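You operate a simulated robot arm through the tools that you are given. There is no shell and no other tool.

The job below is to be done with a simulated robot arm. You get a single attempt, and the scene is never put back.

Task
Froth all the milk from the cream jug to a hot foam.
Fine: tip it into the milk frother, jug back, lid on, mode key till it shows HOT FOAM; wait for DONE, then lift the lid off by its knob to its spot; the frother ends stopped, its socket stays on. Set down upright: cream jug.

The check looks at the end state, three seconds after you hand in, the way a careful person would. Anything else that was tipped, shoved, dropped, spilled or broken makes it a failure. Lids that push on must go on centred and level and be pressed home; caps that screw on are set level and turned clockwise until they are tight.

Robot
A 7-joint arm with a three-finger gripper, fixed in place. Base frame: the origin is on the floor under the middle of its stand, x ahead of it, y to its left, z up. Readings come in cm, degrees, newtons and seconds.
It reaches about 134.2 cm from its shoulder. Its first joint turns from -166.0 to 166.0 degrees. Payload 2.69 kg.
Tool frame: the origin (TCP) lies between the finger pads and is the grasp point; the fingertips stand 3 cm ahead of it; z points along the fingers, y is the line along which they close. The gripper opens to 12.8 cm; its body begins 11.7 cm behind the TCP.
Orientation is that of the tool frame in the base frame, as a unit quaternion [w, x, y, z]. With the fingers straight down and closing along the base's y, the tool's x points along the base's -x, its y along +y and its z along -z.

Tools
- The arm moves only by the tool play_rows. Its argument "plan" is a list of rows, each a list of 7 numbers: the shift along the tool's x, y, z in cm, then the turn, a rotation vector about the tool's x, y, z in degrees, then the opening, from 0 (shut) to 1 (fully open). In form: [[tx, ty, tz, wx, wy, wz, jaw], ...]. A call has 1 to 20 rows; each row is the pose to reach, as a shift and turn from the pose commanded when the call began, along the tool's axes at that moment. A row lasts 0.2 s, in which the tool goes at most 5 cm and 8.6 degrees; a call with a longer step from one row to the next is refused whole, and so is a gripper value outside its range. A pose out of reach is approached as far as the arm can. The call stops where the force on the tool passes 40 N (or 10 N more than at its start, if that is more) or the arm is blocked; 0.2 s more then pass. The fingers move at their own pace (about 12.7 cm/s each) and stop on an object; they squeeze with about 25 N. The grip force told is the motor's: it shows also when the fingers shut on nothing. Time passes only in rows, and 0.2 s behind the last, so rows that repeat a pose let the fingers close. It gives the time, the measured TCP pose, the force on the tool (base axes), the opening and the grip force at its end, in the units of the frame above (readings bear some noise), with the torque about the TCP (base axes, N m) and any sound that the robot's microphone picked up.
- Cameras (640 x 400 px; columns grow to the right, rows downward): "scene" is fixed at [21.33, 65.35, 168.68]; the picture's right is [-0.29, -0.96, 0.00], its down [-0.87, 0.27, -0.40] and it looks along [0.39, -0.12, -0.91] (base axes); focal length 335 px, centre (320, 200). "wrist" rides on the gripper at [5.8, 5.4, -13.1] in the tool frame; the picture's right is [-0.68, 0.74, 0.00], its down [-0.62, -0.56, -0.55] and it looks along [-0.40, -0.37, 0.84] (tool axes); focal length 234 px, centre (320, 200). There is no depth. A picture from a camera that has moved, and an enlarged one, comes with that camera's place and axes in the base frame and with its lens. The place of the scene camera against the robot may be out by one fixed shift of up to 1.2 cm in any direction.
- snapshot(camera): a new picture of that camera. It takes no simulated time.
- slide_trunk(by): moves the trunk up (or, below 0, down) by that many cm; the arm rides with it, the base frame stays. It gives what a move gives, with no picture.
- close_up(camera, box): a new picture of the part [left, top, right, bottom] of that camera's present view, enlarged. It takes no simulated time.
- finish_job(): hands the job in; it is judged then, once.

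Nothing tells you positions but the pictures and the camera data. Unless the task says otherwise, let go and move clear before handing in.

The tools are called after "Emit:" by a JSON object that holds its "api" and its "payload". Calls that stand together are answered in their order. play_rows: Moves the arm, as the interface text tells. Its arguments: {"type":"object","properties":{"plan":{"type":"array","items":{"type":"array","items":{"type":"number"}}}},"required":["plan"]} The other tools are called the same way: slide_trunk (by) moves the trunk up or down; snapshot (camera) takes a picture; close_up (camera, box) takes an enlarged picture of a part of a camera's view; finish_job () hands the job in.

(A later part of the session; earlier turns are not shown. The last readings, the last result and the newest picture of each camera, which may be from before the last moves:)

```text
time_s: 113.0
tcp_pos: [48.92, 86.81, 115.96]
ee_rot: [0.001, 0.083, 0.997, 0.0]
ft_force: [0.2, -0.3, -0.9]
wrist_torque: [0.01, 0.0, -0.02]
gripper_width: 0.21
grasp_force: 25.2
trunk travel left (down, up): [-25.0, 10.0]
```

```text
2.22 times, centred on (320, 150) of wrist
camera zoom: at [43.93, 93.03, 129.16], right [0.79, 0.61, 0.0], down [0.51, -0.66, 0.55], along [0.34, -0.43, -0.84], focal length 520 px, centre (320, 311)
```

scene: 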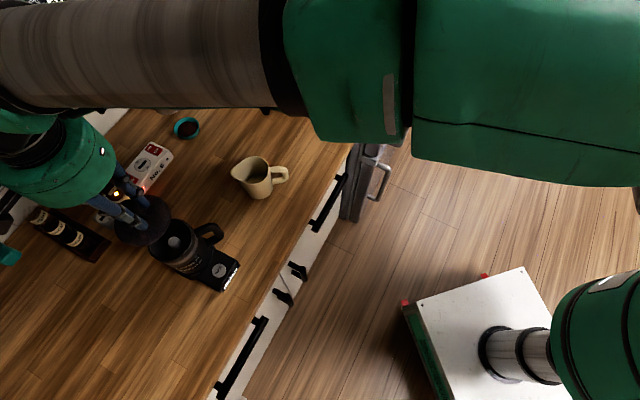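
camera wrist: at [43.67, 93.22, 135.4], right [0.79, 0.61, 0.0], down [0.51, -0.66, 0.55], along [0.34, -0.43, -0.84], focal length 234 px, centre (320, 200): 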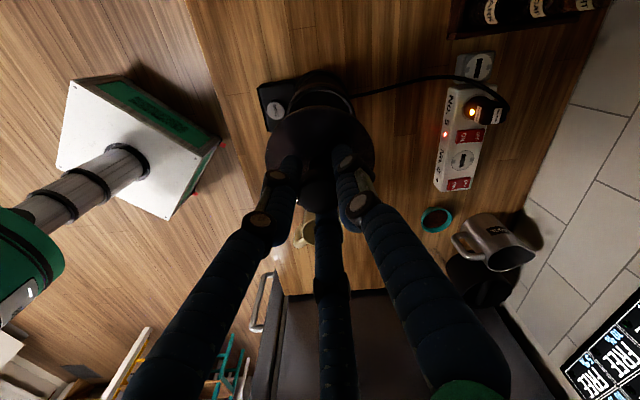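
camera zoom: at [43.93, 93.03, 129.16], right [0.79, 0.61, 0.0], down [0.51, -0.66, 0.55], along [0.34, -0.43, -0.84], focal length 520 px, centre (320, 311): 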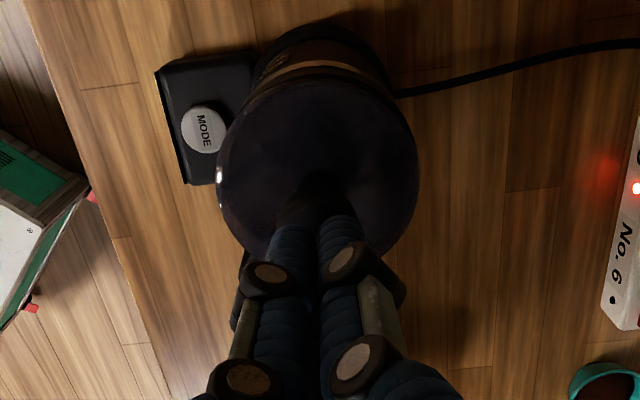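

The closed fingertips are just over the knob. Pressing down in small steps now.

Emit:
{"api": "play_rows", "payload": {"plan": [[0, 0, 0.15, 0, 0, 0, 0], [0, 0, 0.3, 0, 0, 0, 0], [0, 0, 0.45, 0, 0, 0, 0], [0, 0, 0.6, 0, 0, 0, 0], [0, 0, 0.75, 0, 0, 0, 0]]}}

```text
time_s: 114.2
tcp_pos: [48.89, 86.69, 115.25]
ee_rot: [0.001, 0.082, 0.997, 0.0]
ft_force: [-0.4, -0.6, -0.5]
wrist_torque: [-0.03, -0.02, 0.0]
gripper_width: 0.21
grasp_force: 25.2
trunk travel left (down, up): [-25.0, 10.0]
```

Emit:
{"api": "play_rows", "payload": {"plan": [[0, 0, 0.1, 0, 0, 0, 0], [0, 0, 0.2, 0, 0, 0, 0], [0, 0, 0.3, 0, 0, 0, 0], [0, 0, 0.4, 0, 0, 0, 0]]}}

```text
time_s: 115.2
tcp_pos: [48.84, 86.73, 115.03]
ee_rot: [0.001, 0.082, 0.997, 0.001]
ft_force: [-0.2, -0.5, 11.2]
wrist_torque: [0.03, 0.06, 0.02]
gripper_width: 0.61
grasp_force: 24.8
trunk travel left (down, up): [-25.0, 10.0]
```

Contact on the knob at 11 N. Continuing to press.

Emit:
{"api": "play_rows", "payload": {"plan": [[0, 0, 0.1, 0, 0, 0, 0], [0, 0, 0.2, 0, 0, 0, 0], [0, 0, 0.2, 0, 0, 0, 0]]}}

Emit:
{"api": "close_up", "payload": {"camera": "wrist", "box": [230, 60, 410, 240]}}

```text
time_s: 116.0
tcp_pos: [48.87, 86.73, 114.96]
ee_rot: [0.002, 0.083, 0.997, 0.002]
ft_force: [1.5, 2.3, 28.6]
wrist_torque: [0.01, -0.01, -0.03]
gripper_width: 0.61
grasp_force: 25.0
trunk travel left (down, up): [-25.0, 10.0]
```

```text
2.22 times, centred on (320, 150) of wrist
camera zoom: at [43.9, 92.94, 128.21], right [0.79, 0.61, 0.01], down [0.51, -0.66, 0.55], along [0.34, -0.43, -0.84], focal length 520 px, centre (320, 311)
```

zoom: 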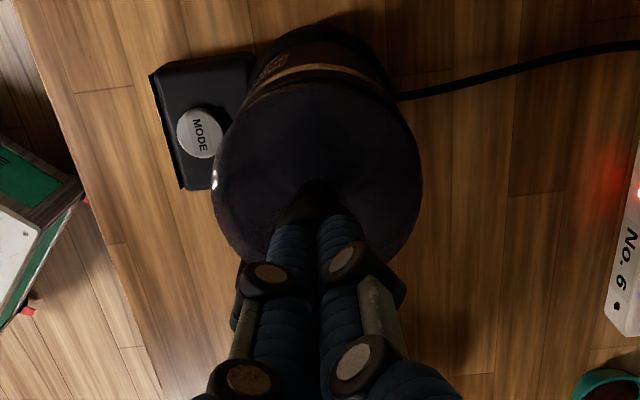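

Emit:
{"api": "play_rows", "payload": {"plan": [[0, 0, 0.06, 0, 0, 0, 0], [0, 0, 0.1, 0, 0, 0, 0], [0, 0, 0.1, 0, 0, 0, 0]]}}

Emit:
{"api": "close_up", "payload": {"camera": "scene", "box": [140, 205, 220, 270]}}

```text
time_s: 116.7
tcp_pos: [49.01, 86.97, 115.01]
ee_rot: [0.004, 0.083, 0.997, 0.003]
ft_force: [0.9, 2.8, 7.4]
wrist_torque: [0.06, 0.0, 0.03]
gripper_width: 0.58
grasp_force: 24.5
trunk travel left (down, up): [-25.0, 10.0]
stopped in row 3: the force on the tool passed its limit at 41 N (the readings are from after the stop); the commanded pose is now the measured one
```

```text
6.15 times, centred on (180, 238) of scene
camera zoom: at [21.33, 65.35, 168.68], right [-0.29, -0.96, 0.0], down [-0.87, 0.27, -0.4], along [0.39, -0.12, -0.91], focal length 2062 px, centre (1182, -31)
```

zoom: 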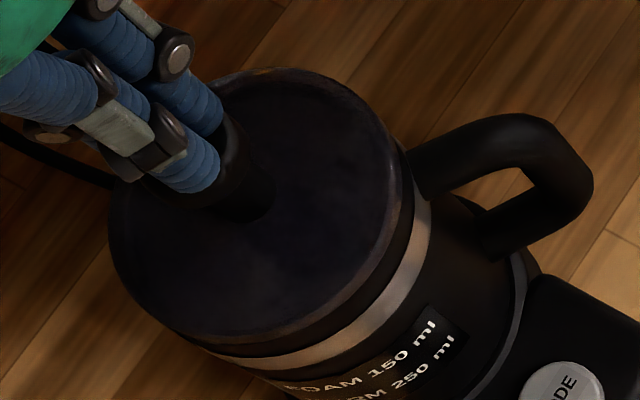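

The lid took 41 N pressed centred on the knob without moving further, so I take it as seated. Now I'll rise and turn the hand to press the MODE key from the robot's side, fingertips leaning 45°.

Emit:
{"api": "play_rows", "payload": {"plan": [[0, 0, -1.0, 0, 0, 0, 0], [0, 0, -3.0, 0, 0, 0, 0], [0, 0, -5.5, 0, 0, 0, 0], [0, 0, -8.0, 0, 0, 0, 0], [0, 0, -10.0, 0, 0, 0, 0], [0, 0, -10.0, 0, 0, 7.4, 0], [0, 0, -10.0, 0, 0, 14.8, 0], [0, 0, -10.0, 0, 0, 22.2, 0], [0, 0, -10.0, 0, 0, 29.6, 0], [0, 0, -10.0, 0, 0, 37.0, 0], [0, 0, -10.0, 0, 0, 37.0, 0]]}}

Emit:
{"api": "close_up", "payload": {"camera": "scene", "box": [140, 190, 250, 300]}}

Emit:
{"api": "snapshot", "payload": {"camera": "wrist"}}

```text
time_s: 119.1
tcp_pos: [48.98, 86.91, 124.94]
ee_rot: [0.002, 0.396, 0.918, 0.002]
ft_force: [-0.1, 0.3, 0.3]
wrist_torque: [-0.01, 0.02, 0.02]
gripper_width: 0.22
grasp_force: 25.0
trunk travel left (down, up): [-25.0, 10.0]
```

```text
3.64 times, centred on (195, 245) of scene
camera zoom: at [21.33, 65.35, 168.68], right [-0.29, -0.96, 0.0], down [-0.87, 0.27, -0.4], along [0.39, -0.12, -0.91], focal length 1218 px, centre (774, 36)
```

zoom: 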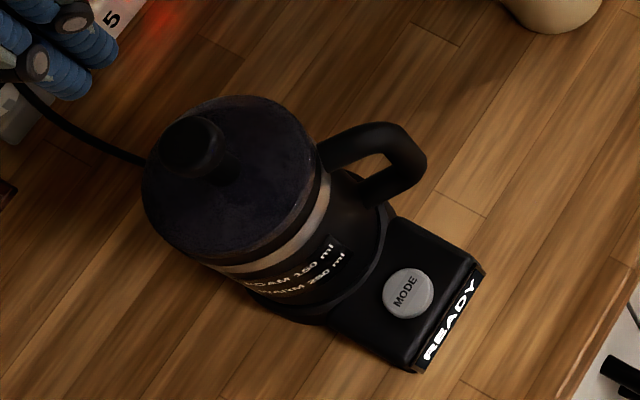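

```text
taken
camera wrist: at [48.7, 94.72, 138.05], right [1.0, 0.01, 0.0], down [0.01, -0.84, 0.55], along [0.01, -0.55, -0.84], focal length 234 px, centre (320, 200)
```

wrist: 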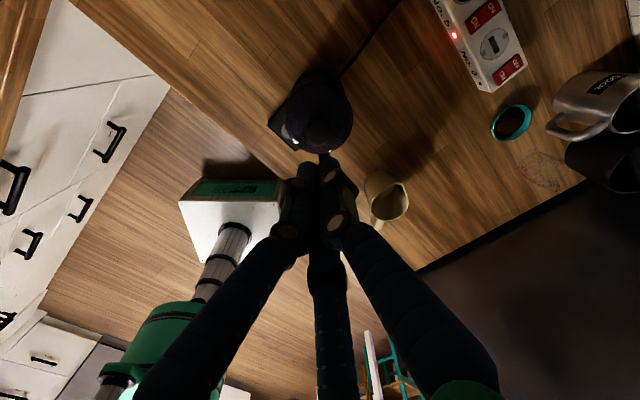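

The lid sits level on the frother, covering the rim; the display still says READY. Now pitching the hand and shifting toward the robot side of the frother.

Emit:
{"api": "play_rows", "payload": {"plan": [[0, -1.52, 0, -7.5, 0, 0, 0], [0, -3.04, 0, -15, 0, 0, 0], [0, -4.56, 0, -22.5, 0, 0, 0], [0, -6.08, 0, -30, 0, 0, 0], [0, -7.6, 0, -37.5, 0, 0, 0], [0, -9.12, 0, -45, 0, 0, 0], [0, -9.12, 0, -45, 0, 0, 0]]}}

Emit:
{"api": "snapshot", "payload": {"camera": "scene"}}

Emit:
{"api": "snapshot", "payload": {"camera": "wrist"}}

```text
time_s: 120.7
tcp_pos: [42.24, 80.54, 124.81]
ee_rot: [0.153, 0.363, 0.848, 0.354]
ft_force: [-1.1, 0.1, 0.0]
wrist_torque: [0.01, 0.03, 0.01]
gripper_width: 0.22
grasp_force: 25.0
trunk travel left (down, up): [-25.0, 10.0]
```

```text
taken
```

scene: 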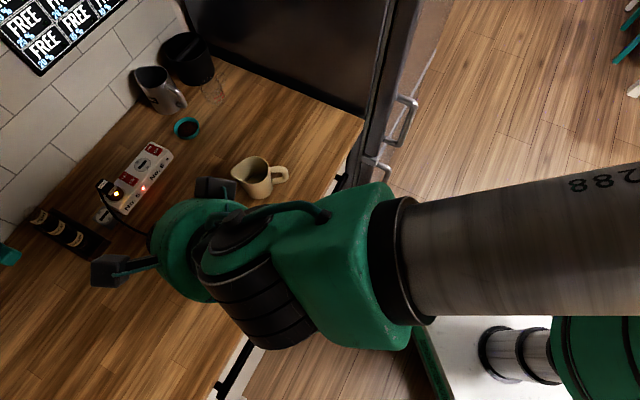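

```text
taken
camera wrist: at [34.1, 80.87, 137.94], right [0.84, -0.13, 0.52], down [-0.15, -0.99, -0.02], along [0.52, -0.06, -0.85], focal length 234 px, centre (320, 200)
```

wrist: 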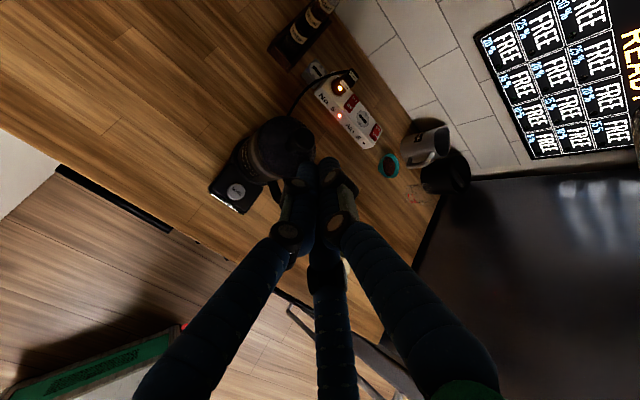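

Emit:
{"api": "close_up", "payload": {"camera": "wrist", "box": [190, 100, 350, 230]}}

```text
3.08 times, centred on (270, 165) of wrist
camera zoom: at [34.1, 80.87, 137.94], right [0.84, -0.13, 0.52], down [-0.15, -0.99, -0.02], along [0.52, -0.06, -0.85], focal length 720 px, centre (474, 308)
```

zoom: 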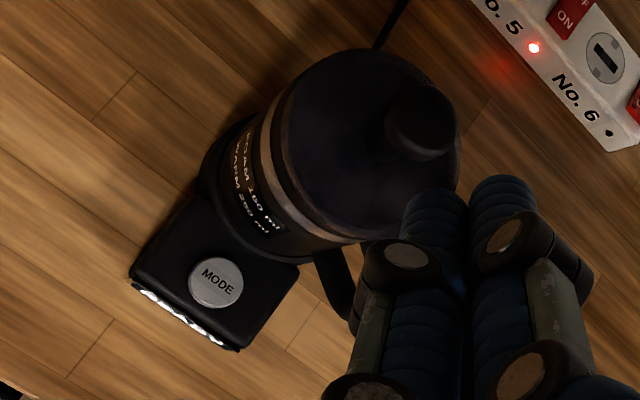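

The button is clearly at about (43.6, 81.9, 94.7) and the lid looks properly seated. I'll descend to a few centimetres above the key.

Emit:
{"api": "play_rows", "payload": {"plan": [[0.01, -1.0, 1.0, 0, 0, 0, 0], [0.02, -2.8, 2.8, 0, 0, 0, 0], [0.03, -4.6, 4.6, 0, 0, 0, 0], [0.04, -6.4, 6.4, 0, 0, 0, 0], [0.05, -8.2, 8.2, 0, 0, 0, 0], [0.06, -10.0, 10.0, 0, 0, 0, 0], [0.07, -11.8, 11.8, 0, 0, 0, 0], [0.08, -13.6, 13.6, 0, 0, 0, 0], [0.09, -15.2, 15.2, 0, 0, 0, 0], [0.1, -16.46, 16.49, 0, 0, 0, 0], [0.1, -16.46, 16.49, 0, 0, 0, 0]]}}

Emit:
{"api": "snapshot", "payload": {"camera": "wrist"}}

Emit:
{"api": "snapshot", "payload": {"camera": "scene"}}

```text
time_s: 123.1
tcp_pos: [42.33, 80.78, 101.58]
ee_rot: [0.153, 0.365, 0.847, 0.355]
ft_force: [0.0, 0.6, -0.1]
wrist_torque: [-0.04, 0.01, 0.01]
gripper_width: 0.22
grasp_force: 25.0
trunk travel left (down, up): [-25.0, 10.0]
```

```text
taken
camera wrist: at [34.22, 81.17, 114.58], right [0.84, -0.13, 0.52], down [-0.15, -0.99, -0.02], along [0.52, -0.06, -0.85], focal length 234 px, centre (320, 200)
```

wrist: 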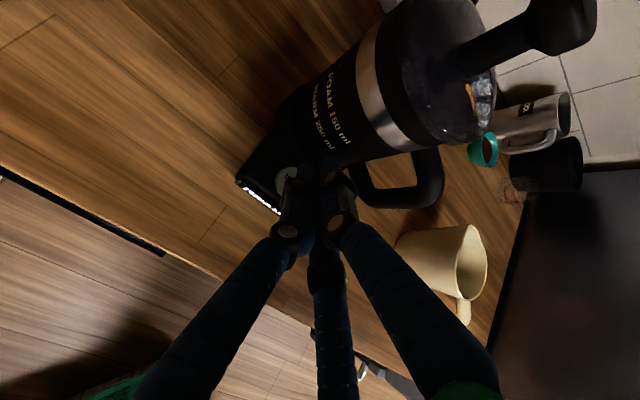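

```text
taken
```

scene: 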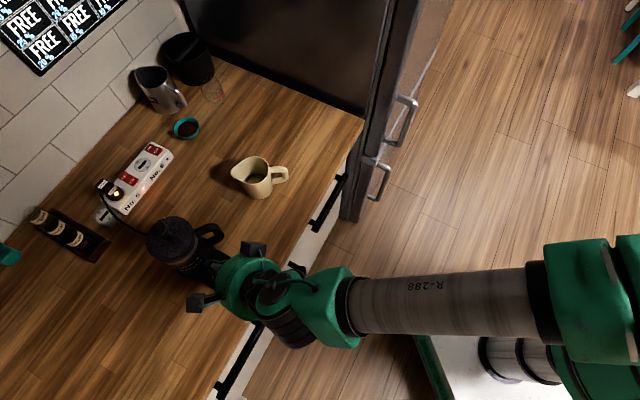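

Emit:
{"api": "close_up", "payload": {"camera": "wrist", "box": [220, 110, 380, 260]}}

Emit:
{"api": "close_up", "payload": {"camera": "wrist", "box": [300, 0, 500, 160]}}

Emit:
{"api": "close_up", "payload": {"camera": "scene", "box": [140, 200, 300, 340]}}

```text
2.67 times, centred on (300, 185) of wrist
camera zoom: at [34.22, 81.17, 114.58], right [0.84, -0.13, 0.52], down [-0.15, -0.99, -0.02], along [0.52, -0.06, -0.85], focal length 624 px, centre (373, 240)
```

zoom: 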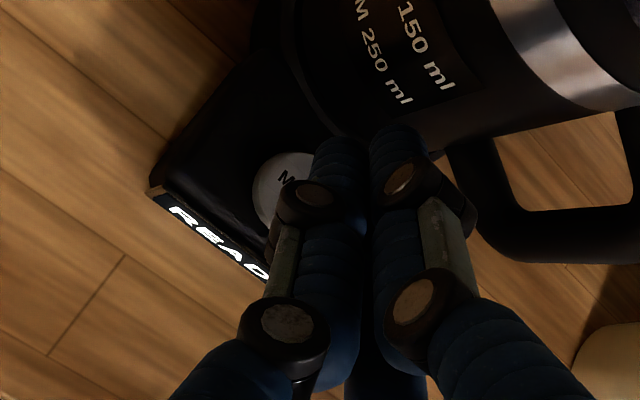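

```text
2.50 times, centred on (400, 80) of wrist
camera zoom: at [34.22, 81.17, 114.58], right [0.84, -0.13, 0.52], down [-0.15, -0.99, -0.02], along [0.52, -0.06, -0.85], focal length 585 px, centre (120, 500)
```

zoom: 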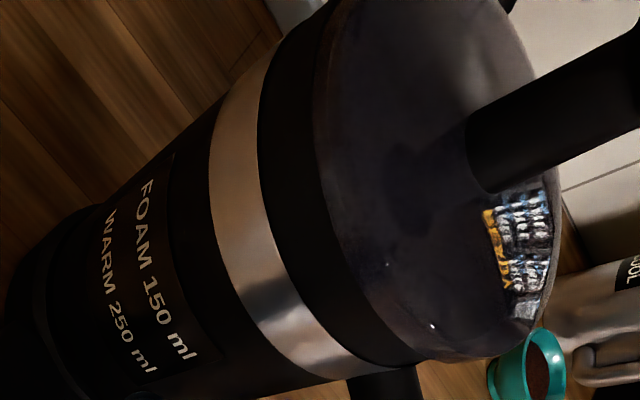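

```text
2.86 times, centred on (220, 270) of scene
camera zoom: at [21.33, 65.35, 168.68], right [-0.29, -0.96, 0.0], down [-0.87, 0.27, -0.4], along [0.39, -0.12, -0.91], focal length 957 px, centre (606, 0)
```

zoom: 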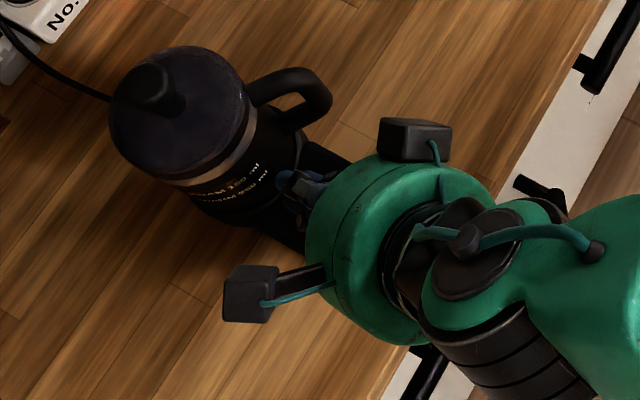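

The lid is flush and level in this side view. The fingertips need a small sideways correction (about 0.5 cm) to sit over the key; I'll correct and lower to just above it.

Emit:
{"api": "play_rows", "payload": {"plan": [[-0.24, 0.0, 0.0, 0, 0, 0, 0], [-0.47, -0.3, 0.15, 0, 0, 0, 0], [-0.47, -1.1, 0.9, 0, 0, 0, 0], [-0.47, -1.9, 1.7, 0, 0, 0, 0], [-0.47, -2.4, 2.2, 0, 0, 0, 0], [-0.47, -2.65, 2.44, 0, 0, 0, 0], [-0.47, -2.65, 2.44, 0, 0, 0, 0]]}}

Emit:
{"api": "close_up", "payload": {"camera": "wrist", "box": [240, 120, 370, 230]}}

```text
time_s: 124.7
tcp_pos: [42.79, 80.56, 97.95]
ee_rot: [0.15, 0.364, 0.85, 0.349]
ft_force: [0.3, 0.7, 0.1]
wrist_torque: [0.02, -0.03, -0.01]
gripper_width: 0.23
grasp_force: 25.4
trunk travel left (down, up): [-25.0, 10.0]
```

```text
3.64 times, centred on (305, 175) of wrist
camera zoom: at [34.68, 81.04, 111.2], right [0.84, -0.13, 0.52], down [-0.15, -0.99, -0.01], along [0.51, -0.07, -0.85], focal length 852 px, centre (374, 291)
```

zoom: 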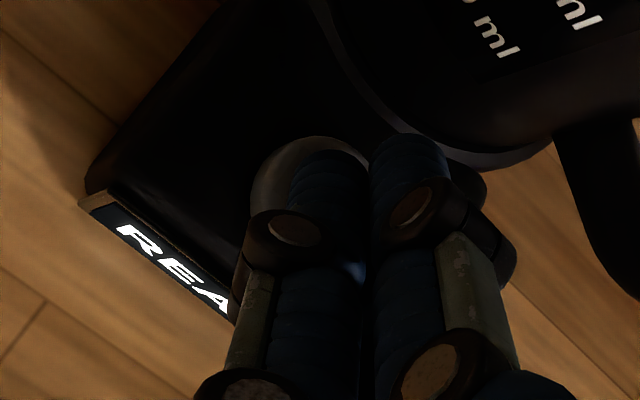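

The fingertips are over the key. I'll shift a touch toward the robot for clearance from the frother body and press straight down in small steps.

Emit:
{"api": "play_rows", "payload": {"plan": [[0, -0.21, -0.21, 0, 0, 0, 0], [0, -0.32, -0.1, 0, 0, 0, 0], [0, -0.42, 0.0, 0, 0, 0, 0], [0, -0.53, 0.11, 0, 0, 0, 0]]}}

Emit:
{"api": "close_up", "payload": {"camera": "wrist", "box": [240, 120, 370, 230]}}

```text
time_s: 125.7
tcp_pos: [42.85, 80.61, 97.72]
ee_rot: [0.151, 0.364, 0.85, 0.349]
ft_force: [0.1, 1.1, 1.8]
wrist_torque: [0.04, -0.04, 0.01]
gripper_width: 0.2
grasp_force: 25.5
out of reach, approached as far as the arm can: row 1, 2, 3, 4
trunk travel left (down, up): [-25.0, 10.0]
```

```text
3.64 times, centred on (305, 175) of wrist
camera zoom: at [34.7, 81.14, 110.93], right [0.85, -0.13, 0.52], down [-0.15, -0.99, -0.01], along [0.51, -0.07, -0.85], focal length 852 px, centre (374, 291)
```

zoom: 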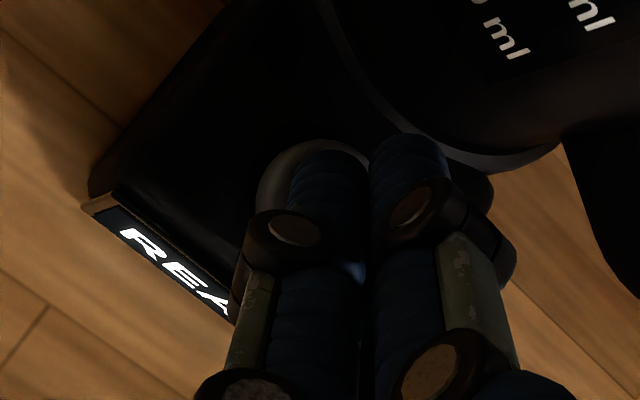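

The arm is at its reach limit this low, so I'll raise the hand, lower the trunk by 10 cm, and come back down on the key.

Emit:
{"api": "play_rows", "payload": {"plan": [[0, 0.7, -0.7, 0, 0, 0, 0], [0, 2.1, -2.1, 0, 0, 0, 0], [0, 3.9, -3.85, 0, 0, 0, 0], [0, 5.7, -5.6, 0, 0, 0, 0], [0, 7.5, -7.4, 0, 0, 0, 0], [0, 9.25, -9.13, 0, 0, 0, 0], [0, 9.25, -9.13, 0, 0, 0, 0]]}}

Emit:
{"api": "slide_trunk", "payload": {"by": -10}}

Emit:
{"api": "snapshot", "payload": {"camera": "wrist"}}

Emit:
{"api": "snapshot", "payload": {"camera": "scene"}}

```text
time_s: 127.3
tcp_pos: [42.83, 80.6, 110.8]
ee_rot: [0.152, 0.364, 0.848, 0.354]
ft_force: [-0.6, -0.5, 0.4]
wrist_torque: [0.01, -0.01, 0.02]
gripper_width: 0.21
grasp_force: 24.8
trunk travel left (down, up): [-25.0, 10.0]
```

```text
time_s: 128.6
tcp_pos: [42.86, 80.74, 100.85]
ee_rot: [0.153, 0.364, 0.848, 0.354]
ft_force: [0.4, -0.4, 0.5]
wrist_torque: [0.01, 0.03, 0.0]
gripper_width: 0.21
grasp_force: 25.4
trunk travel left (down, up): [-15.0, 20.0]
```

```text
taken
camera wrist: at [34.61, 81.06, 113.95], right [0.84, -0.13, 0.52], down [-0.15, -0.99, -0.02], along [0.52, -0.06, -0.85], focal length 234 px, centre (320, 200)
```

wrist: 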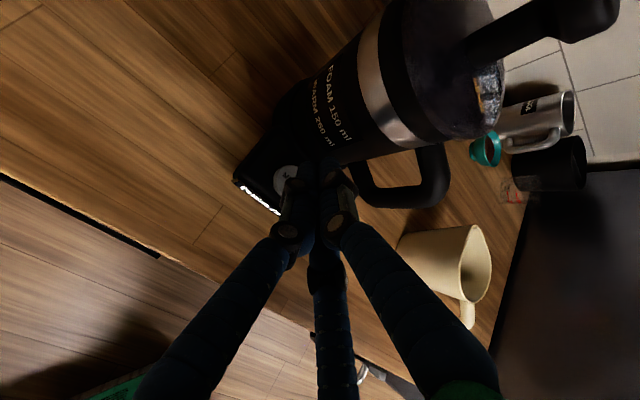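

```text
taken
```

scene: 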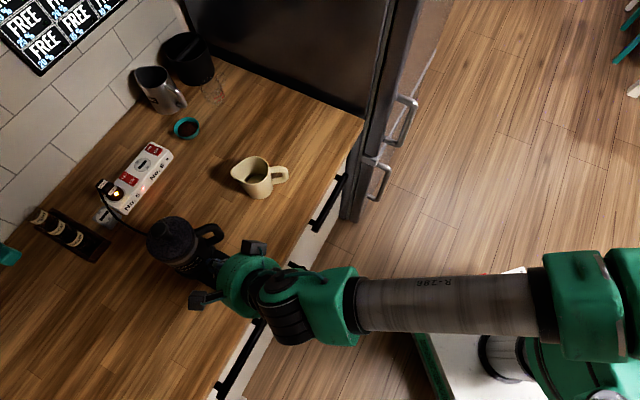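

Emit:
{"api": "play_rows", "payload": {"plan": [[0, -0.4, -0.4, 0, 0, 0, 0], [0, -1.0, 0.2, 0, 0, 0, 0], [0, -1.7, 0.9, 0, 0, 0, 0], [0, -2.2, 1.4, 0, 0, 0, 0], [0, -2.42, 1.6, 0, 0, 0, 0], [0, -2.42, 1.6, 0, 0, 0, 0]]}}

Emit:
{"api": "close_up", "payload": {"camera": "wrist", "box": [240, 120, 370, 230]}}

```text
time_s: 130.0
tcp_pos: [42.39, 80.23, 97.89]
ee_rot: [0.151, 0.363, 0.848, 0.354]
ft_force: [0.0, 0.1, 0.6]
wrist_torque: [-0.02, -0.02, 0.0]
gripper_width: 0.22
grasp_force: 24.3
trunk travel left (down, up): [-15.0, 20.0]
```

```text
3.64 times, centred on (305, 175) of wrist
camera zoom: at [34.21, 80.65, 111.04], right [0.84, -0.13, 0.52], down [-0.15, -0.99, -0.02], along [0.52, -0.06, -0.85], focal length 852 px, centre (374, 291)
```

zoom: 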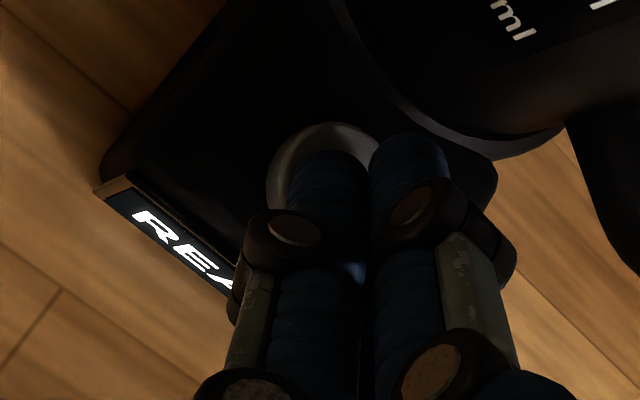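

Good, the reach is fine now and the tips are centred on the key. Pressing straight down.

Emit:
{"api": "play_rows", "payload": {"plan": [[0, -0.11, 0.11, 0, 0, 0, 0], [0, -0.21, 0.21, 0, 0, 0, 0], [0, -0.32, 0.32, 0, 0, 0, 0], [0, -0.43, 0.42, 0, 0, 0, 0]]}}

Emit:
{"api": "close_up", "payload": {"camera": "wrist", "box": [240, 120, 370, 230]}}

```text
time_s: 131.0
tcp_pos: [42.38, 80.42, 97.3]
ee_rot: [0.152, 0.364, 0.848, 0.354]
ft_force: [0.3, -0.2, 3.5]
wrist_torque: [0.04, -0.01, 0.0]
gripper_width: 0.22
grasp_force: 25.4
trunk travel left (down, up): [-15.0, 20.0]
heard: click
```

```text
3.64 times, centred on (305, 175) of wrist
camera zoom: at [34.21, 80.66, 110.51], right [0.84, -0.13, 0.52], down [-0.15, -0.99, -0.02], along [0.52, -0.06, -0.85], focal length 852 px, centre (374, 291)
```

zoom: 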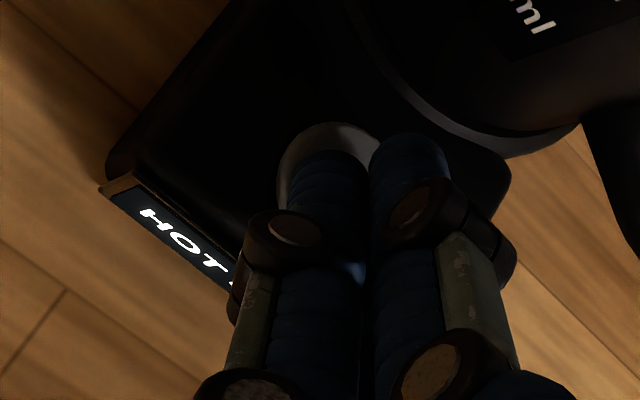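

Click — the display changed to "HOT …". I'll release the key and look at the full text.

Emit:
{"api": "play_rows", "payload": {"plan": [[0, 0.3, -0.3, 0, 0, 0, 0], [0, 0.8, -0.8, 0, 0, 0, 0], [0, 1.6, -1.6, 0, 0, 0, 0], [0, 2.6, -2.6, 0, 0, 0, 0]]}}

Emit:
{"api": "close_up", "payload": {"camera": "wrist", "box": [210, 120, 340, 230]}}

Emit:
{"api": "close_up", "payload": {"camera": "scene", "box": [140, 200, 300, 340]}}

```text
time_s: 132.0
tcp_pos: [42.33, 80.31, 101.08]
ee_rot: [0.152, 0.365, 0.848, 0.354]
ft_force: [-0.4, -0.4, -0.2]
wrist_torque: [0.02, -0.02, 0.01]
gripper_width: 0.22
grasp_force: 25.3
trunk travel left (down, up): [-15.0, 20.0]
```

```text
3.64 times, centred on (275, 175) of wrist
camera zoom: at [34.2, 80.66, 114.12], right [0.84, -0.13, 0.52], down [-0.15, -0.99, -0.02], along [0.52, -0.06, -0.85], focal length 852 px, centre (484, 291)
```

zoom: 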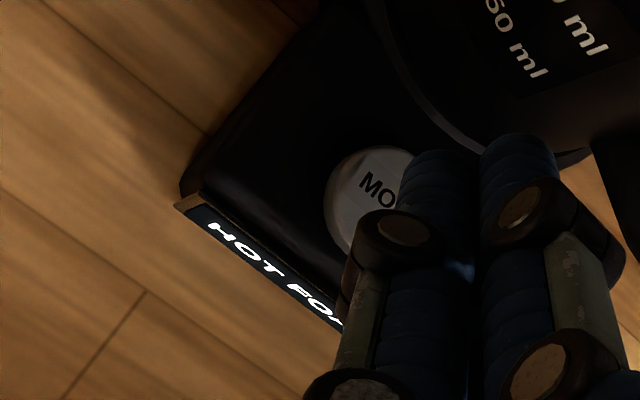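

```text
2.86 times, centred on (220, 270) of scene
camera zoom: at [21.33, 65.35, 168.68], right [-0.29, -0.96, 0.0], down [-0.87, 0.27, -0.4], along [0.39, -0.12, -0.91], focal length 957 px, centre (606, 0)
```

zoom: 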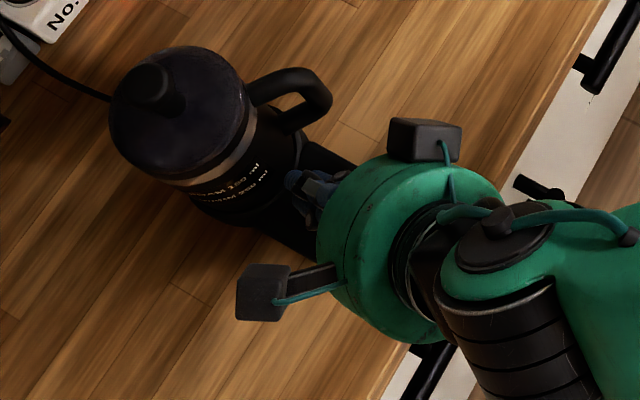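

It shows HOT FOAM. I'll move the hand up out of the way and watch the display until DONE.

Emit:
{"api": "play_rows", "payload": {"plan": [[0, 1.0, -1.0, 0, 0, 0, 0], [0, 3.0, -3.0, 0, 0, 0, 0], [0, 5.0, -5.0, 0, 0, 0, 0], [0, 7.0, -7.0, 0, 0, 0, 0], [0, 9.0, -9.0, 0, 0, 0, 0], [0, 11.0, -11.0, 0, 0, 0, 0], [0, 12.8, -12.64, 0, 0, 0, 0], [0, 12.8, -12.64, 0, 0, 0, 0]]}}

Emit:
{"api": "snapshot", "payload": {"camera": "wrist"}}

Emit:
{"api": "close_up", "payload": {"camera": "wrist", "box": [190, 100, 350, 230]}}

```text
time_s: 133.8
tcp_pos: [42.23, 80.23, 119.09]
ee_rot: [0.152, 0.365, 0.848, 0.354]
ft_force: [0.2, 0.0, -0.7]
wrist_torque: [0.02, -0.01, 0.0]
gripper_width: 0.23
grasp_force: 25.1
trunk travel left (down, up): [-15.0, 20.0]
```

```text
taken
camera wrist: at [34.13, 80.67, 132.12], right [0.84, -0.13, 0.52], down [-0.15, -0.99, -0.02], along [0.52, -0.06, -0.85], focal length 234 px, centre (320, 200)
```

wrist: 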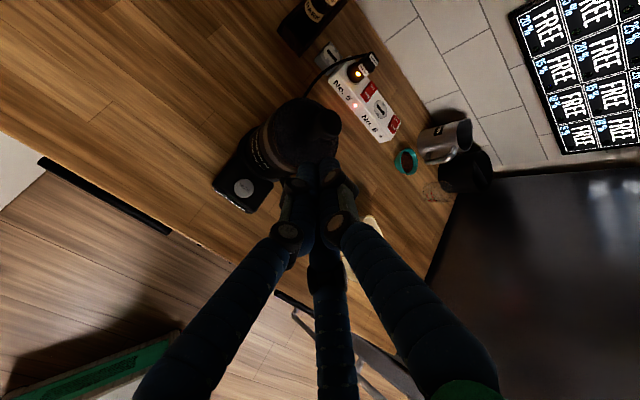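

```text
3.08 times, centred on (270, 165) of wrist
camera zoom: at [34.13, 80.67, 132.12], right [0.84, -0.13, 0.52], down [-0.15, -0.99, -0.02], along [0.52, -0.06, -0.85], focal length 720 px, centre (474, 308)
```

zoom: 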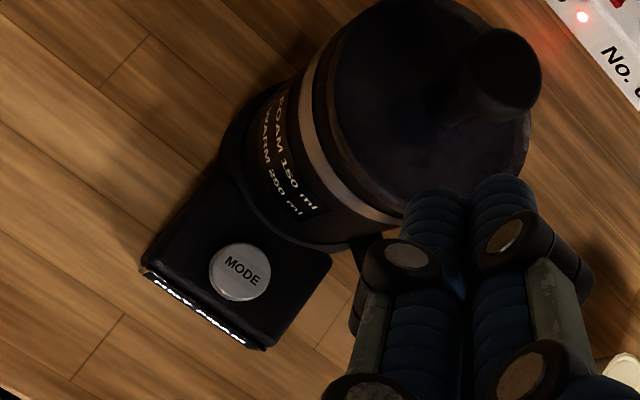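

It reads HOT FOAM. I'll wait and check for running sounds and the display.

Emit:
{"api": "play_rows", "payload": {"plan": [[0, 0, 0, 0, 0, 0, 0], [0, 0, 0, 0, 0, 0, 0], [0, 0, 0, 0, 0, 0, 0], [0, 0, 0, 0, 0, 0, 0], [0, 0, 0, 0, 0, 0, 0], [0, 0, 0, 0, 0, 0, 0], [0, 0, 0, 0, 0, 0, 0], [0, 0, 0, 0, 0, 0, 0], [0, 0, 0, 0, 0, 0, 0], [0, 0, 0, 0, 0, 0, 0]]}}

Emit:
{"api": "close_up", "payload": {"camera": "wrist", "box": [190, 100, 350, 230]}}

```text
time_s: 136.0
tcp_pos: [42.27, 80.3, 118.96]
ee_rot: [0.152, 0.364, 0.848, 0.354]
ft_force: [-0.1, -0.2, 0.6]
wrist_torque: [-0.02, 0.01, 0.02]
gripper_width: 0.2
grasp_force: 25.1
trunk travel left (down, up): [-15.0, 20.0]
```

```text
3.08 times, centred on (270, 165) of wrist
camera zoom: at [34.14, 80.7, 132.1], right [0.84, -0.13, 0.52], down [-0.15, -0.99, -0.02], along [0.52, -0.06, -0.85], focal length 720 px, centre (474, 308)
```

zoom: 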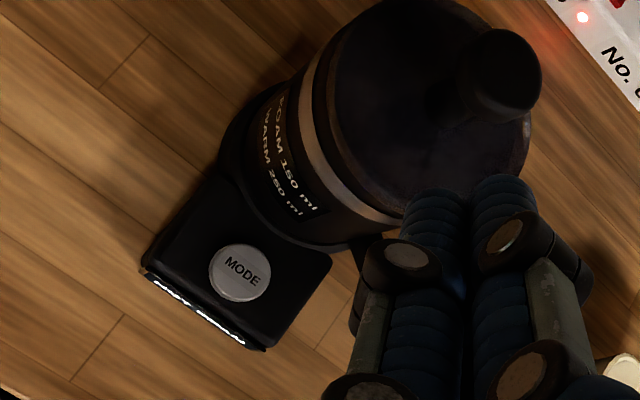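

The display text may have changed, but the angle is poor. I'll move the hand aside so the scene camera can read the display.

Emit:
{"api": "play_rows", "payload": {"plan": [[-2, 0, 0, 0, 0, 0, 0], [-5, 0, 0, 0, 0, 0, 0], [-8, 0, 0, 0, 0, 0, 0], [-11, 0, 0, 0, 0, 0, 0], [-14, 0, 0, 0, 0, 0, 0], [-17, 0, 0, 0, 0, 0, 0], [-19, 0, 0, 0, 0, 0, 0]]}}

Emit:
{"api": "close_up", "payload": {"camera": "scene", "box": [140, 200, 260, 300]}}

```text
time_s: 137.6
tcp_pos: [55.36, 66.42, 118.95]
ee_rot: [0.152, 0.365, 0.848, 0.353]
ft_force: [-0.2, -0.5, -0.1]
wrist_torque: [0.01, -0.01, -0.01]
gripper_width: 0.21
grasp_force: 24.8
trunk travel left (down, up): [-15.0, 20.0]
```

```text
4.00 times, centred on (200, 250) of scene
camera zoom: at [21.33, 65.35, 168.68], right [-0.29, -0.96, 0.0], down [-0.87, 0.27, -0.4], along [0.39, -0.12, -0.91], focal length 1340 px, centre (800, 0)
```

zoom: 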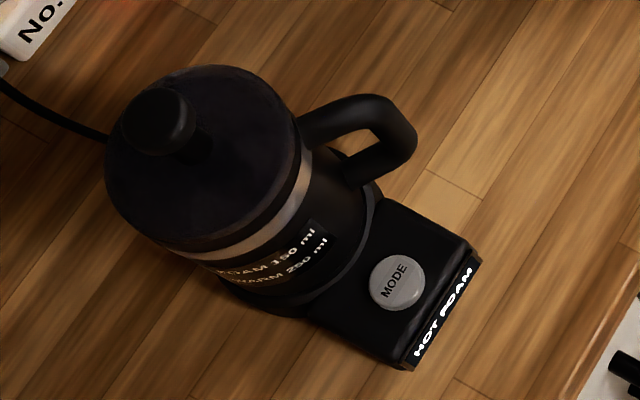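

Display reads HOT FOAM. I'll keep waiting and meanwhile bring the hand back to vertical, away from the frother.

Emit:
{"api": "play_rows", "payload": {"plan": [[0, 0, 0, 7.5, 0, 0, 0], [0, 0, 0, 15, 0, 0, 0], [0, 0, 0, 22.5, 0, 0, 0], [0, 0, 0, 30, 0, 0, 0], [0, 0, 0, 37.5, 0, 0, 0], [0, 0, 0, 45, 0, 0, 0], [0, 0, 0, 45, 0, 0, 0.3], [0, 0, 0, 45, 0, 0, 0.6], [0, 0, 0, 45, 0, 0, 0.6], [0, 0, 0, 45, 0, 0, 0.6], [0, 0, 0, 45, 0, 0, 0.6], [0, 0, 0, 45, 0, 0, 0.6]]}}

Emit:
{"api": "close_up", "payload": {"camera": "scene", "box": [140, 200, 260, 300]}}

```text
time_s: 140.2
tcp_pos: [55.37, 66.55, 119.02]
ee_rot: [0.002, 0.395, 0.919, 0.003]
ft_force: [0.4, -0.4, 0.2]
wrist_torque: [0.01, 0.0, -0.03]
gripper_width: 7.68
grasp_force: 0.1
trunk travel left (down, up): [-15.0, 20.0]
```

```text
4.00 times, centred on (200, 250) of scene
camera zoom: at [21.33, 65.35, 168.68], right [-0.29, -0.96, 0.0], down [-0.87, 0.27, -0.4], along [0.39, -0.12, -0.91], focal length 1340 px, centre (800, 0)
```

zoom: 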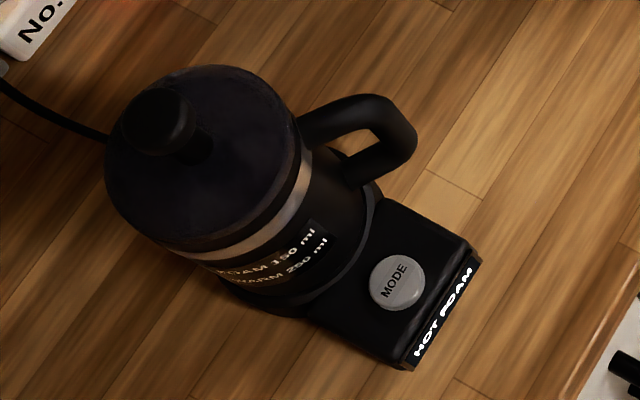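

Emit:
{"api": "play_rows", "payload": {"plan": [[0, 0, 0, 0, 0, 0, 0.6], [0, 0, 0, 0, 0, 0, 0.6], [0, 0, 0, 0, 0, 0, 0.6], [0, 0, 0, 0, 0, 0, 0.6], [0, 0, 0, 0, 0, 0, 0.6], [0, 0, 0, 0, 0, 0, 0.6], [0, 0, 0, 0, 0, 0, 0.6], [0, 0, 0, 0, 0, 0, 0.6], [0, 0, 0, 0, 0, 0, 0.6], [0, 0, 0, 0, 0, 0, 0.6], [0, 0, 0, 0, 0, 0, 0.6], [0, 0, 0, 0, 0, 0, 0.6], [0, 0, 0, 0, 0, 0, 0.6], [0, 0, 0, 0, 0, 0, 0.6], [0, 0, 0, 0, 0, 0, 0.6], [0, 0, 0, 0, 0, 0, 0.6], [0, 0, 0, 0, 0, 0, 0.6], [0, 0, 0, 0, 0, 0, 0.6], [0, 0, 0, 0, 0, 0, 0.6], [0, 0, 0, 0, 0, 0, 0.6]]}}

Emit:
{"api": "close_up", "payload": {"camera": "scene", "box": [190, 240, 250, 300]}}

```text
time_s: 144.4
tcp_pos: [55.34, 66.48, 119.01]
ee_rot: [0.0, 0.395, 0.919, 0.002]
ft_force: [1.2, 0.7, 0.5]
wrist_torque: [0.02, 0.01, 0.0]
gripper_width: 7.7
grasp_force: 0.0
trunk travel left (down, up): [-15.0, 20.0]
```

```text
6.67 times, centred on (220, 270) of scene
camera zoom: at [21.33, 65.35, 168.68], right [-0.29, -0.96, 0.0], down [-0.87, 0.27, -0.4], along [0.39, -0.12, -0.91], focal length 2234 px, centre (987, -267)
```

zoom: 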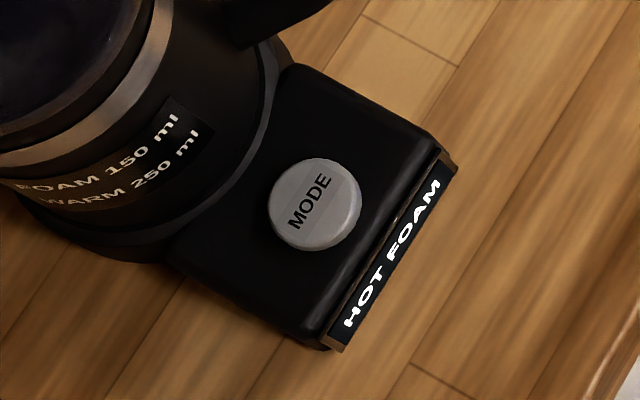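

Emit:
{"api": "play_rows", "payload": {"plan": [[0, 0, 0, 0, 0, 0, 0.6], [0, 0, 0, 0, 0, 0, 0.6], [0, 0, 0, 0, 0, 0, 0.6], [0, 0, 0, 0, 0, 0, 0.6], [0, 0, 0, 0, 0, 0, 0.6], [0, 0, 0, 0, 0, 0, 0.6], [0, 0, 0, 0, 0, 0, 0.6], [0, 0, 0, 0, 0, 0, 0.6], [0, 0, 0, 0, 0, 0, 0.6], [0, 0, 0, 0, 0, 0, 0.6], [0, 0, 0, 0, 0, 0, 0.6], [0, 0, 0, 0, 0, 0, 0.6], [0, 0, 0, 0, 0, 0, 0.6], [0, 0, 0, 0, 0, 0, 0.6], [0, 0, 0, 0, 0, 0, 0.6], [0, 0, 0, 0, 0, 0, 0.6], [0, 0, 0, 0, 0, 0, 0.6], [0, 0, 0, 0, 0, 0, 0.6], [0, 0, 0, 0, 0, 0, 0.6], [0, 0, 0, 0, 0, 0, 0.6]]}}

Emit:
{"api": "play_rows", "payload": {"plan": [[0, 0, 0, 0, 0, 0, 0.6], [0, 0, 0, 0, 0, 0, 0.6], [0, 0, 0, 0, 0, 0, 0.6], [0, 0, 0, 0, 0, 0, 0.6], [0, 0, 0, 0, 0, 0, 0.6], [0, 0, 0, 0, 0, 0, 0.6], [0, 0, 0, 0, 0, 0, 0.6], [0, 0, 0, 0, 0, 0, 0.6], [0, 0, 0, 0, 0, 0, 0.6], [0, 0, 0, 0, 0, 0, 0.6], [0, 0, 0, 0, 0, 0, 0.6], [0, 0, 0, 0, 0, 0, 0.6], [0, 0, 0, 0, 0, 0, 0.6], [0, 0, 0, 0, 0, 0, 0.6], [0, 0, 0, 0, 0, 0, 0.6], [0, 0, 0, 0, 0, 0, 0.6], [0, 0, 0, 0, 0, 0, 0.6], [0, 0, 0, 0, 0, 0, 0.6], [0, 0, 0, 0, 0, 0, 0.6], [0, 0, 0, 0, 0, 0, 0.6]]}}

Emit:
{"api": "close_up", "payload": {"camera": "scene", "box": [190, 240, 250, 300]}}

```text
time_s: 148.6
tcp_pos: [55.36, 66.58, 119.05]
ee_rot: [0.001, 0.395, 0.919, 0.002]
ft_force: [-0.7, -0.5, 0.0]
wrist_torque: [0.01, -0.02, -0.02]
gripper_width: 7.69
grasp_force: 0.1
trunk travel left (down, up): [-15.0, 20.0]
```

```text
time_s: 152.8
tcp_pos: [55.37, 66.54, 118.92]
ee_rot: [0.001, 0.395, 0.919, 0.002]
ft_force: [-0.2, -0.7, -1.0]
wrist_torque: [-0.03, -0.01, 0.03]
gripper_width: 7.68
grasp_force: 0.1
trunk travel left (down, up): [-15.0, 20.0]
```

```text
6.67 times, centred on (220, 270) of scene
camera zoom: at [21.33, 65.35, 168.68], right [-0.29, -0.96, 0.0], down [-0.87, 0.27, -0.4], along [0.39, -0.12, -0.91], focal length 2234 px, centre (987, -267)
```

zoom: 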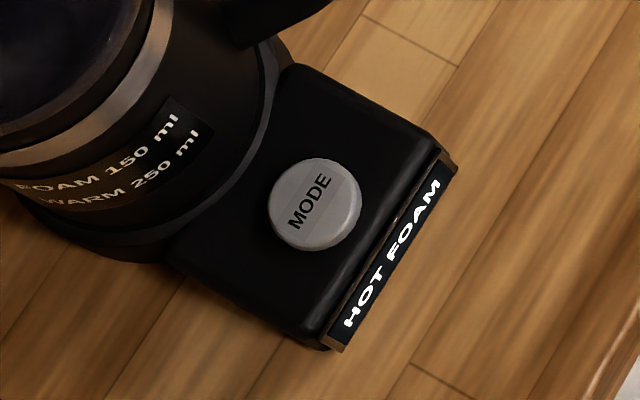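

Still HOT FOAM after about 22 s. I'll keep waiting.

Emit:
{"api": "play_rows", "payload": {"plan": [[0, 0, 0, 0, 0, 0, 0.6], [0, 0, 0, 0, 0, 0, 0.6], [0, 0, 0, 0, 0, 0, 0.6], [0, 0, 0, 0, 0, 0, 0.6], [0, 0, 0, 0, 0, 0, 0.6], [0, 0, 0, 0, 0, 0, 0.6], [0, 0, 0, 0, 0, 0, 0.6], [0, 0, 0, 0, 0, 0, 0.6], [0, 0, 0, 0, 0, 0, 0.6], [0, 0, 0, 0, 0, 0, 0.6], [0, 0, 0, 0, 0, 0, 0.6], [0, 0, 0, 0, 0, 0, 0.6], [0, 0, 0, 0, 0, 0, 0.6], [0, 0, 0, 0, 0, 0, 0.6], [0, 0, 0, 0, 0, 0, 0.6], [0, 0, 0, 0, 0, 0, 0.6], [0, 0, 0, 0, 0, 0, 0.6], [0, 0, 0, 0, 0, 0, 0.6], [0, 0, 0, 0, 0, 0, 0.6], [0, 0, 0, 0, 0, 0, 0.6]]}}

Emit:
{"api": "close_up", "payload": {"camera": "scene", "box": [190, 240, 250, 300]}}

Emit:
{"api": "play_rows", "payload": {"plan": [[0, 0, 0, 0, 0, 0, 0.6], [0, 0, 0, 0, 0, 0, 0.6], [0, 0, 0, 0, 0, 0, 0.6], [0, 0, 0, 0, 0, 0, 0.6], [0, 0, 0, 0, 0, 0, 0.6], [0, 0, 0, 0, 0, 0, 0.6], [0, 0, 0, 0, 0, 0, 0.6], [0, 0, 0, 0, 0, 0, 0.6], [0, 0, 0, 0, 0, 0, 0.6], [0, 0, 0, 0, 0, 0, 0.6], [0, 0, 0, 0, 0, 0, 0.6], [0, 0, 0, 0, 0, 0, 0.6], [0, 0, 0, 0, 0, 0, 0.6], [0, 0, 0, 0, 0, 0, 0.6], [0, 0, 0, 0, 0, 0, 0.6], [0, 0, 0, 0, 0, 0, 0.6], [0, 0, 0, 0, 0, 0, 0.6], [0, 0, 0, 0, 0, 0, 0.6], [0, 0, 0, 0, 0, 0, 0.6], [0, 0, 0, 0, 0, 0, 0.6]]}}

Emit:
{"api": "close_up", "payload": {"camera": "scene", "box": [190, 240, 250, 300]}}

```text
time_s: 157.0
tcp_pos: [55.32, 66.53, 118.98]
ee_rot: [0.001, 0.394, 0.919, 0.002]
ft_force: [0.5, -0.3, 0.0]
wrist_torque: [-0.02, 0.0, -0.03]
gripper_width: 7.69
grasp_force: 0.0
trunk travel left (down, up): [-15.0, 20.0]
```

```text
6.67 times, centred on (220, 270) of scene
camera zoom: at [21.33, 65.35, 168.68], right [-0.29, -0.96, 0.0], down [-0.87, 0.27, -0.4], along [0.39, -0.12, -0.91], focal length 2234 px, centre (987, -267)
```

zoom: 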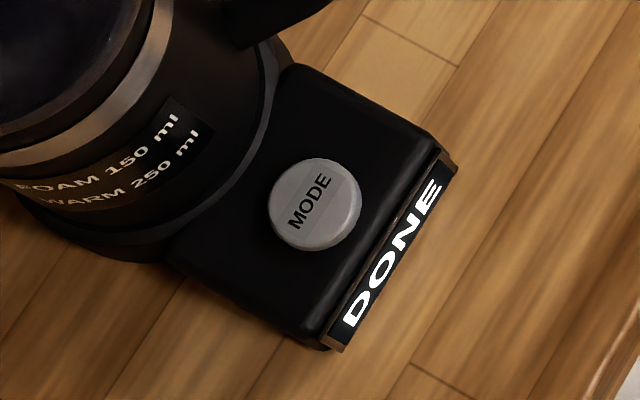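

```text
time_s: 161.2
tcp_pos: [55.36, 66.49, 118.98]
ee_rot: [0.001, 0.395, 0.919, 0.002]
ft_force: [0.1, -0.8, 0.2]
wrist_torque: [-0.01, 0.0, 0.01]
gripper_width: 7.7
grasp_force: 0.0
trunk travel left (down, up): [-15.0, 20.0]
```

```text
6.67 times, centred on (220, 270) of scene
camera zoom: at [21.33, 65.35, 168.68], right [-0.29, -0.96, 0.0], down [-0.87, 0.27, -0.4], along [0.39, -0.12, -0.91], focal length 2234 px, centre (987, -267)
```

zoom: 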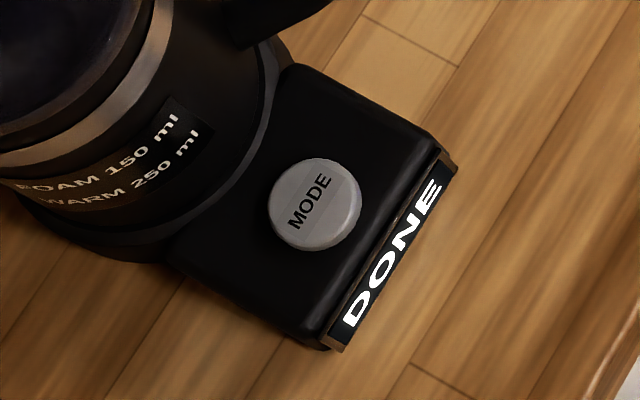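

DONE is showing, so frothing is finished. Now I'll return the hand over the lid with the same yaw as when I placed it.

Emit:
{"api": "play_rows", "payload": {"plan": [[1.0, 0.5, -1.5, 0, 0, -3, 0.6], [3.3, 1.6, -4.0, 0, 0, -8, 0.6], [6.0, 2.9, -4.0, 0, 0, -13, 0.6], [8.7, 4.2, -4.0, 0, 0, -18, 0.6], [11.4, 5.5, -4.0, 0, 0, -23, 0.6], [14.1, 6.8, -4.0, 0, 0, -28, 0.6], [16.8, 8.1, -4.0, 0, 0, -33, 0.6], [18.6, 9.0, -4.0, 0, 0, -36, 0.6], [19.14, 9.26, -4.0, 0, 0, -37, 0.6], [19.14, 9.26, -4.0, 0, 0, -37, 0.6]]}}

Emit:
{"api": "close_up", "payload": {"camera": "wrist", "box": [230, 60, 410, 240]}}

Emit:
{"api": "snapshot", "payload": {"camera": "scene"}}

```text
time_s: 163.4
tcp_pos: [48.88, 86.77, 123.1]
ee_rot: [0.002, 0.083, 0.997, 0.001]
ft_force: [0.2, -1.0, 0.1]
wrist_torque: [0.01, -0.02, 0.01]
gripper_width: 7.67
grasp_force: 0.0
trunk travel left (down, up): [-15.0, 20.0]
```

```text
2.22 times, centred on (320, 150) of wrist
camera zoom: at [43.95, 92.91, 136.21], right [0.79, 0.61, 0.01], down [0.51, -0.66, 0.55], along [0.34, -0.43, -0.84], focal length 520 px, centre (320, 311)
```

zoom: 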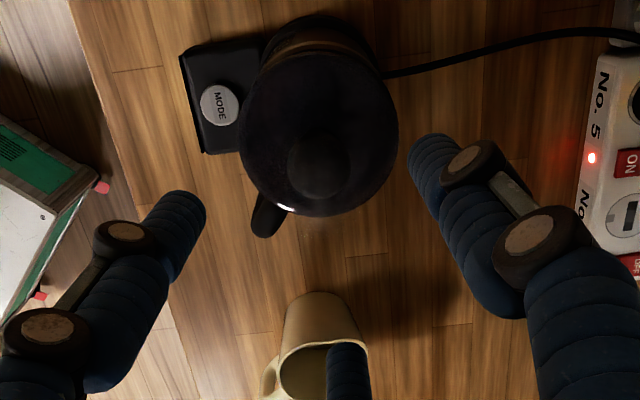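

```text
taken
```

scene: 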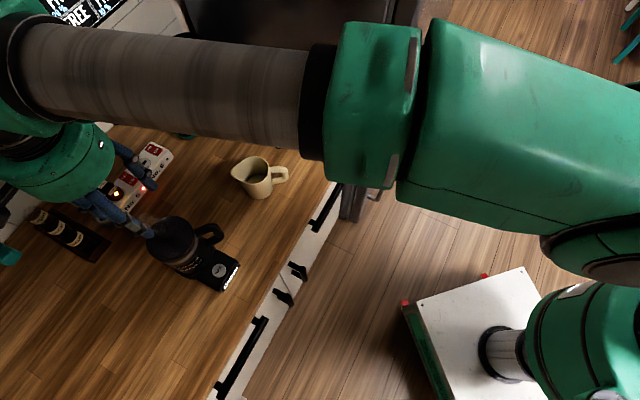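

The hand is aligned over the knob. I'll descend around it and grip.

Emit:
{"api": "play_rows", "payload": {"plan": [[0, 0, 1.5, 0, 0, 0, 0.6], [0, 0, 3.8, 0, 0, 0, 0.6], [0, 0, 6.2, 0, 0, 0, 0.6], [0, 0, 8.2, 0, 0, 0, 0.6], [0, 0, 9.8, 0, 0, 0, 0.6], [0, 0, 10.9, 0, 0, 0, 0.6], [0, 0, 11.6, 0, 0, 0, 0.6], [0, 0, 11.6, 0, 0, 0, 0.6]]}}

Emit:
{"api": "close_up", "payload": {"camera": "wrist", "box": [230, 60, 410, 240]}}

Emit:
{"api": "close_up", "payload": {"camera": "scene", "box": [130, 190, 230, 270]}}

```text
time_s: 165.2
tcp_pos: [48.94, 86.7, 111.48]
ee_rot: [0.002, 0.082, 0.997, 0.001]
ft_force: [-0.4, -0.8, 0.4]
wrist_torque: [-0.03, 0.03, 0.01]
gripper_width: 7.68
grasp_force: 0.1
trunk travel left (down, up): [-15.0, 20.0]
```

```text
2.22 times, centred on (320, 150) of wrist
camera zoom: at [43.96, 92.98, 124.59], right [0.79, 0.61, 0.01], down [0.51, -0.66, 0.55], along [0.34, -0.43, -0.84], focal length 520 px, centre (320, 311)
```

zoom: 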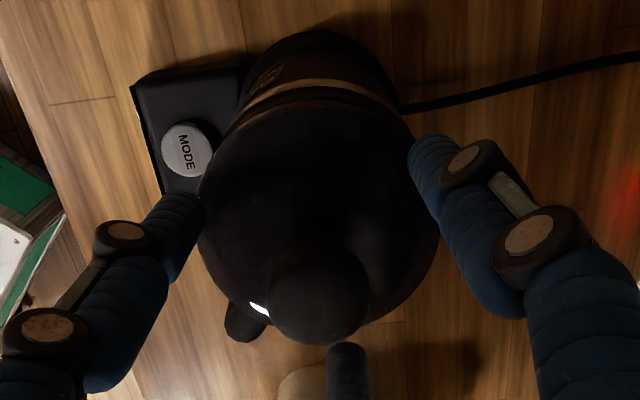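

```text
5.00 times, centred on (180, 230) of scene
camera zoom: at [21.33, 65.35, 168.68], right [-0.29, -0.96, 0.0], down [-0.87, 0.27, -0.4], along [0.39, -0.12, -0.91], focal length 1675 px, centre (1020, 50)
```

zoom: 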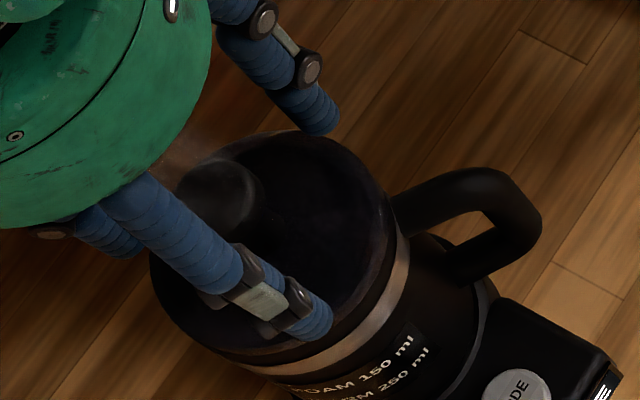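

The knob is well centred between the fingers. Closing on it.

Emit:
{"api": "play_rows", "payload": {"plan": [[0, 0, 0, 0, 0, 0, 0.45], [0, 0, 0, 0, 0, 0, 0.34], [0, 0, 0, 0, 0, 0, 0.28], [0, 0, 0, 0, 0, 0, 0.24], [0, 0, 0, 0, 0, 0, 0.2], [0, 0, 0, 0, 0, 0, 0.1], [0, 0, 0, 0, 0, 0, 0.0], [0, 0, 0, 0, 0, 0, 0.0]]}}

Emit:
{"api": "play_rows", "payload": {"plan": [[0, 0, -0.2, 0, 0, 0, 0], [0, 0, -0.4, 0, 0, 0, 0], [0, 0, -0.6, 0, 0, 0, 0], [0, 0, -0.8, 0, 0, 0, 0], [0, 0, -1.0, 0, 0, 0, 0]]}}

Emit:
{"api": "close_up", "payload": {"camera": "scene", "box": [130, 190, 230, 270]}}

```text
time_s: 167.0
tcp_pos: [48.91, 86.72, 111.4]
ee_rot: [0.002, 0.082, 0.997, 0.002]
ft_force: [-0.3, -0.2, -0.5]
wrist_torque: [0.0, 0.01, 0.0]
gripper_width: 2.66
grasp_force: 25.3
trunk travel left (down, up): [-15.0, 20.0]
```

```text
time_s: 168.2
tcp_pos: [48.98, 86.75, 112.42]
ee_rot: [0.002, 0.082, 0.997, 0.001]
ft_force: [0.2, -0.1, -0.4]
wrist_torque: [0.0, 0.0, 0.0]
gripper_width: 2.7
grasp_force: 25.2
trunk travel left (down, up): [-15.0, 20.0]
```

```text
5.00 times, centred on (180, 230) of scene
camera zoom: at [21.33, 65.35, 168.68], right [-0.29, -0.96, 0.0], down [-0.87, 0.27, -0.4], along [0.39, -0.12, -0.91], focal length 1675 px, centre (1020, 50)
```

zoom: 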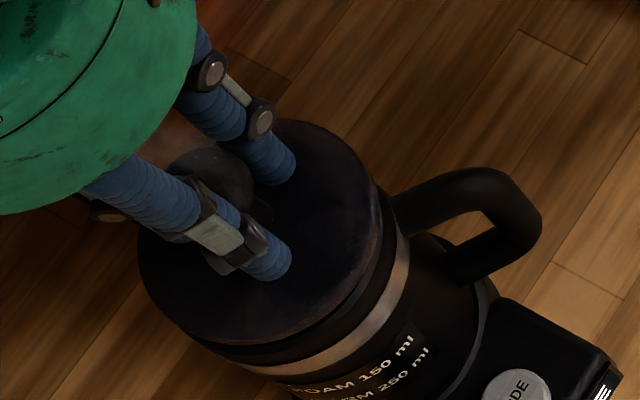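

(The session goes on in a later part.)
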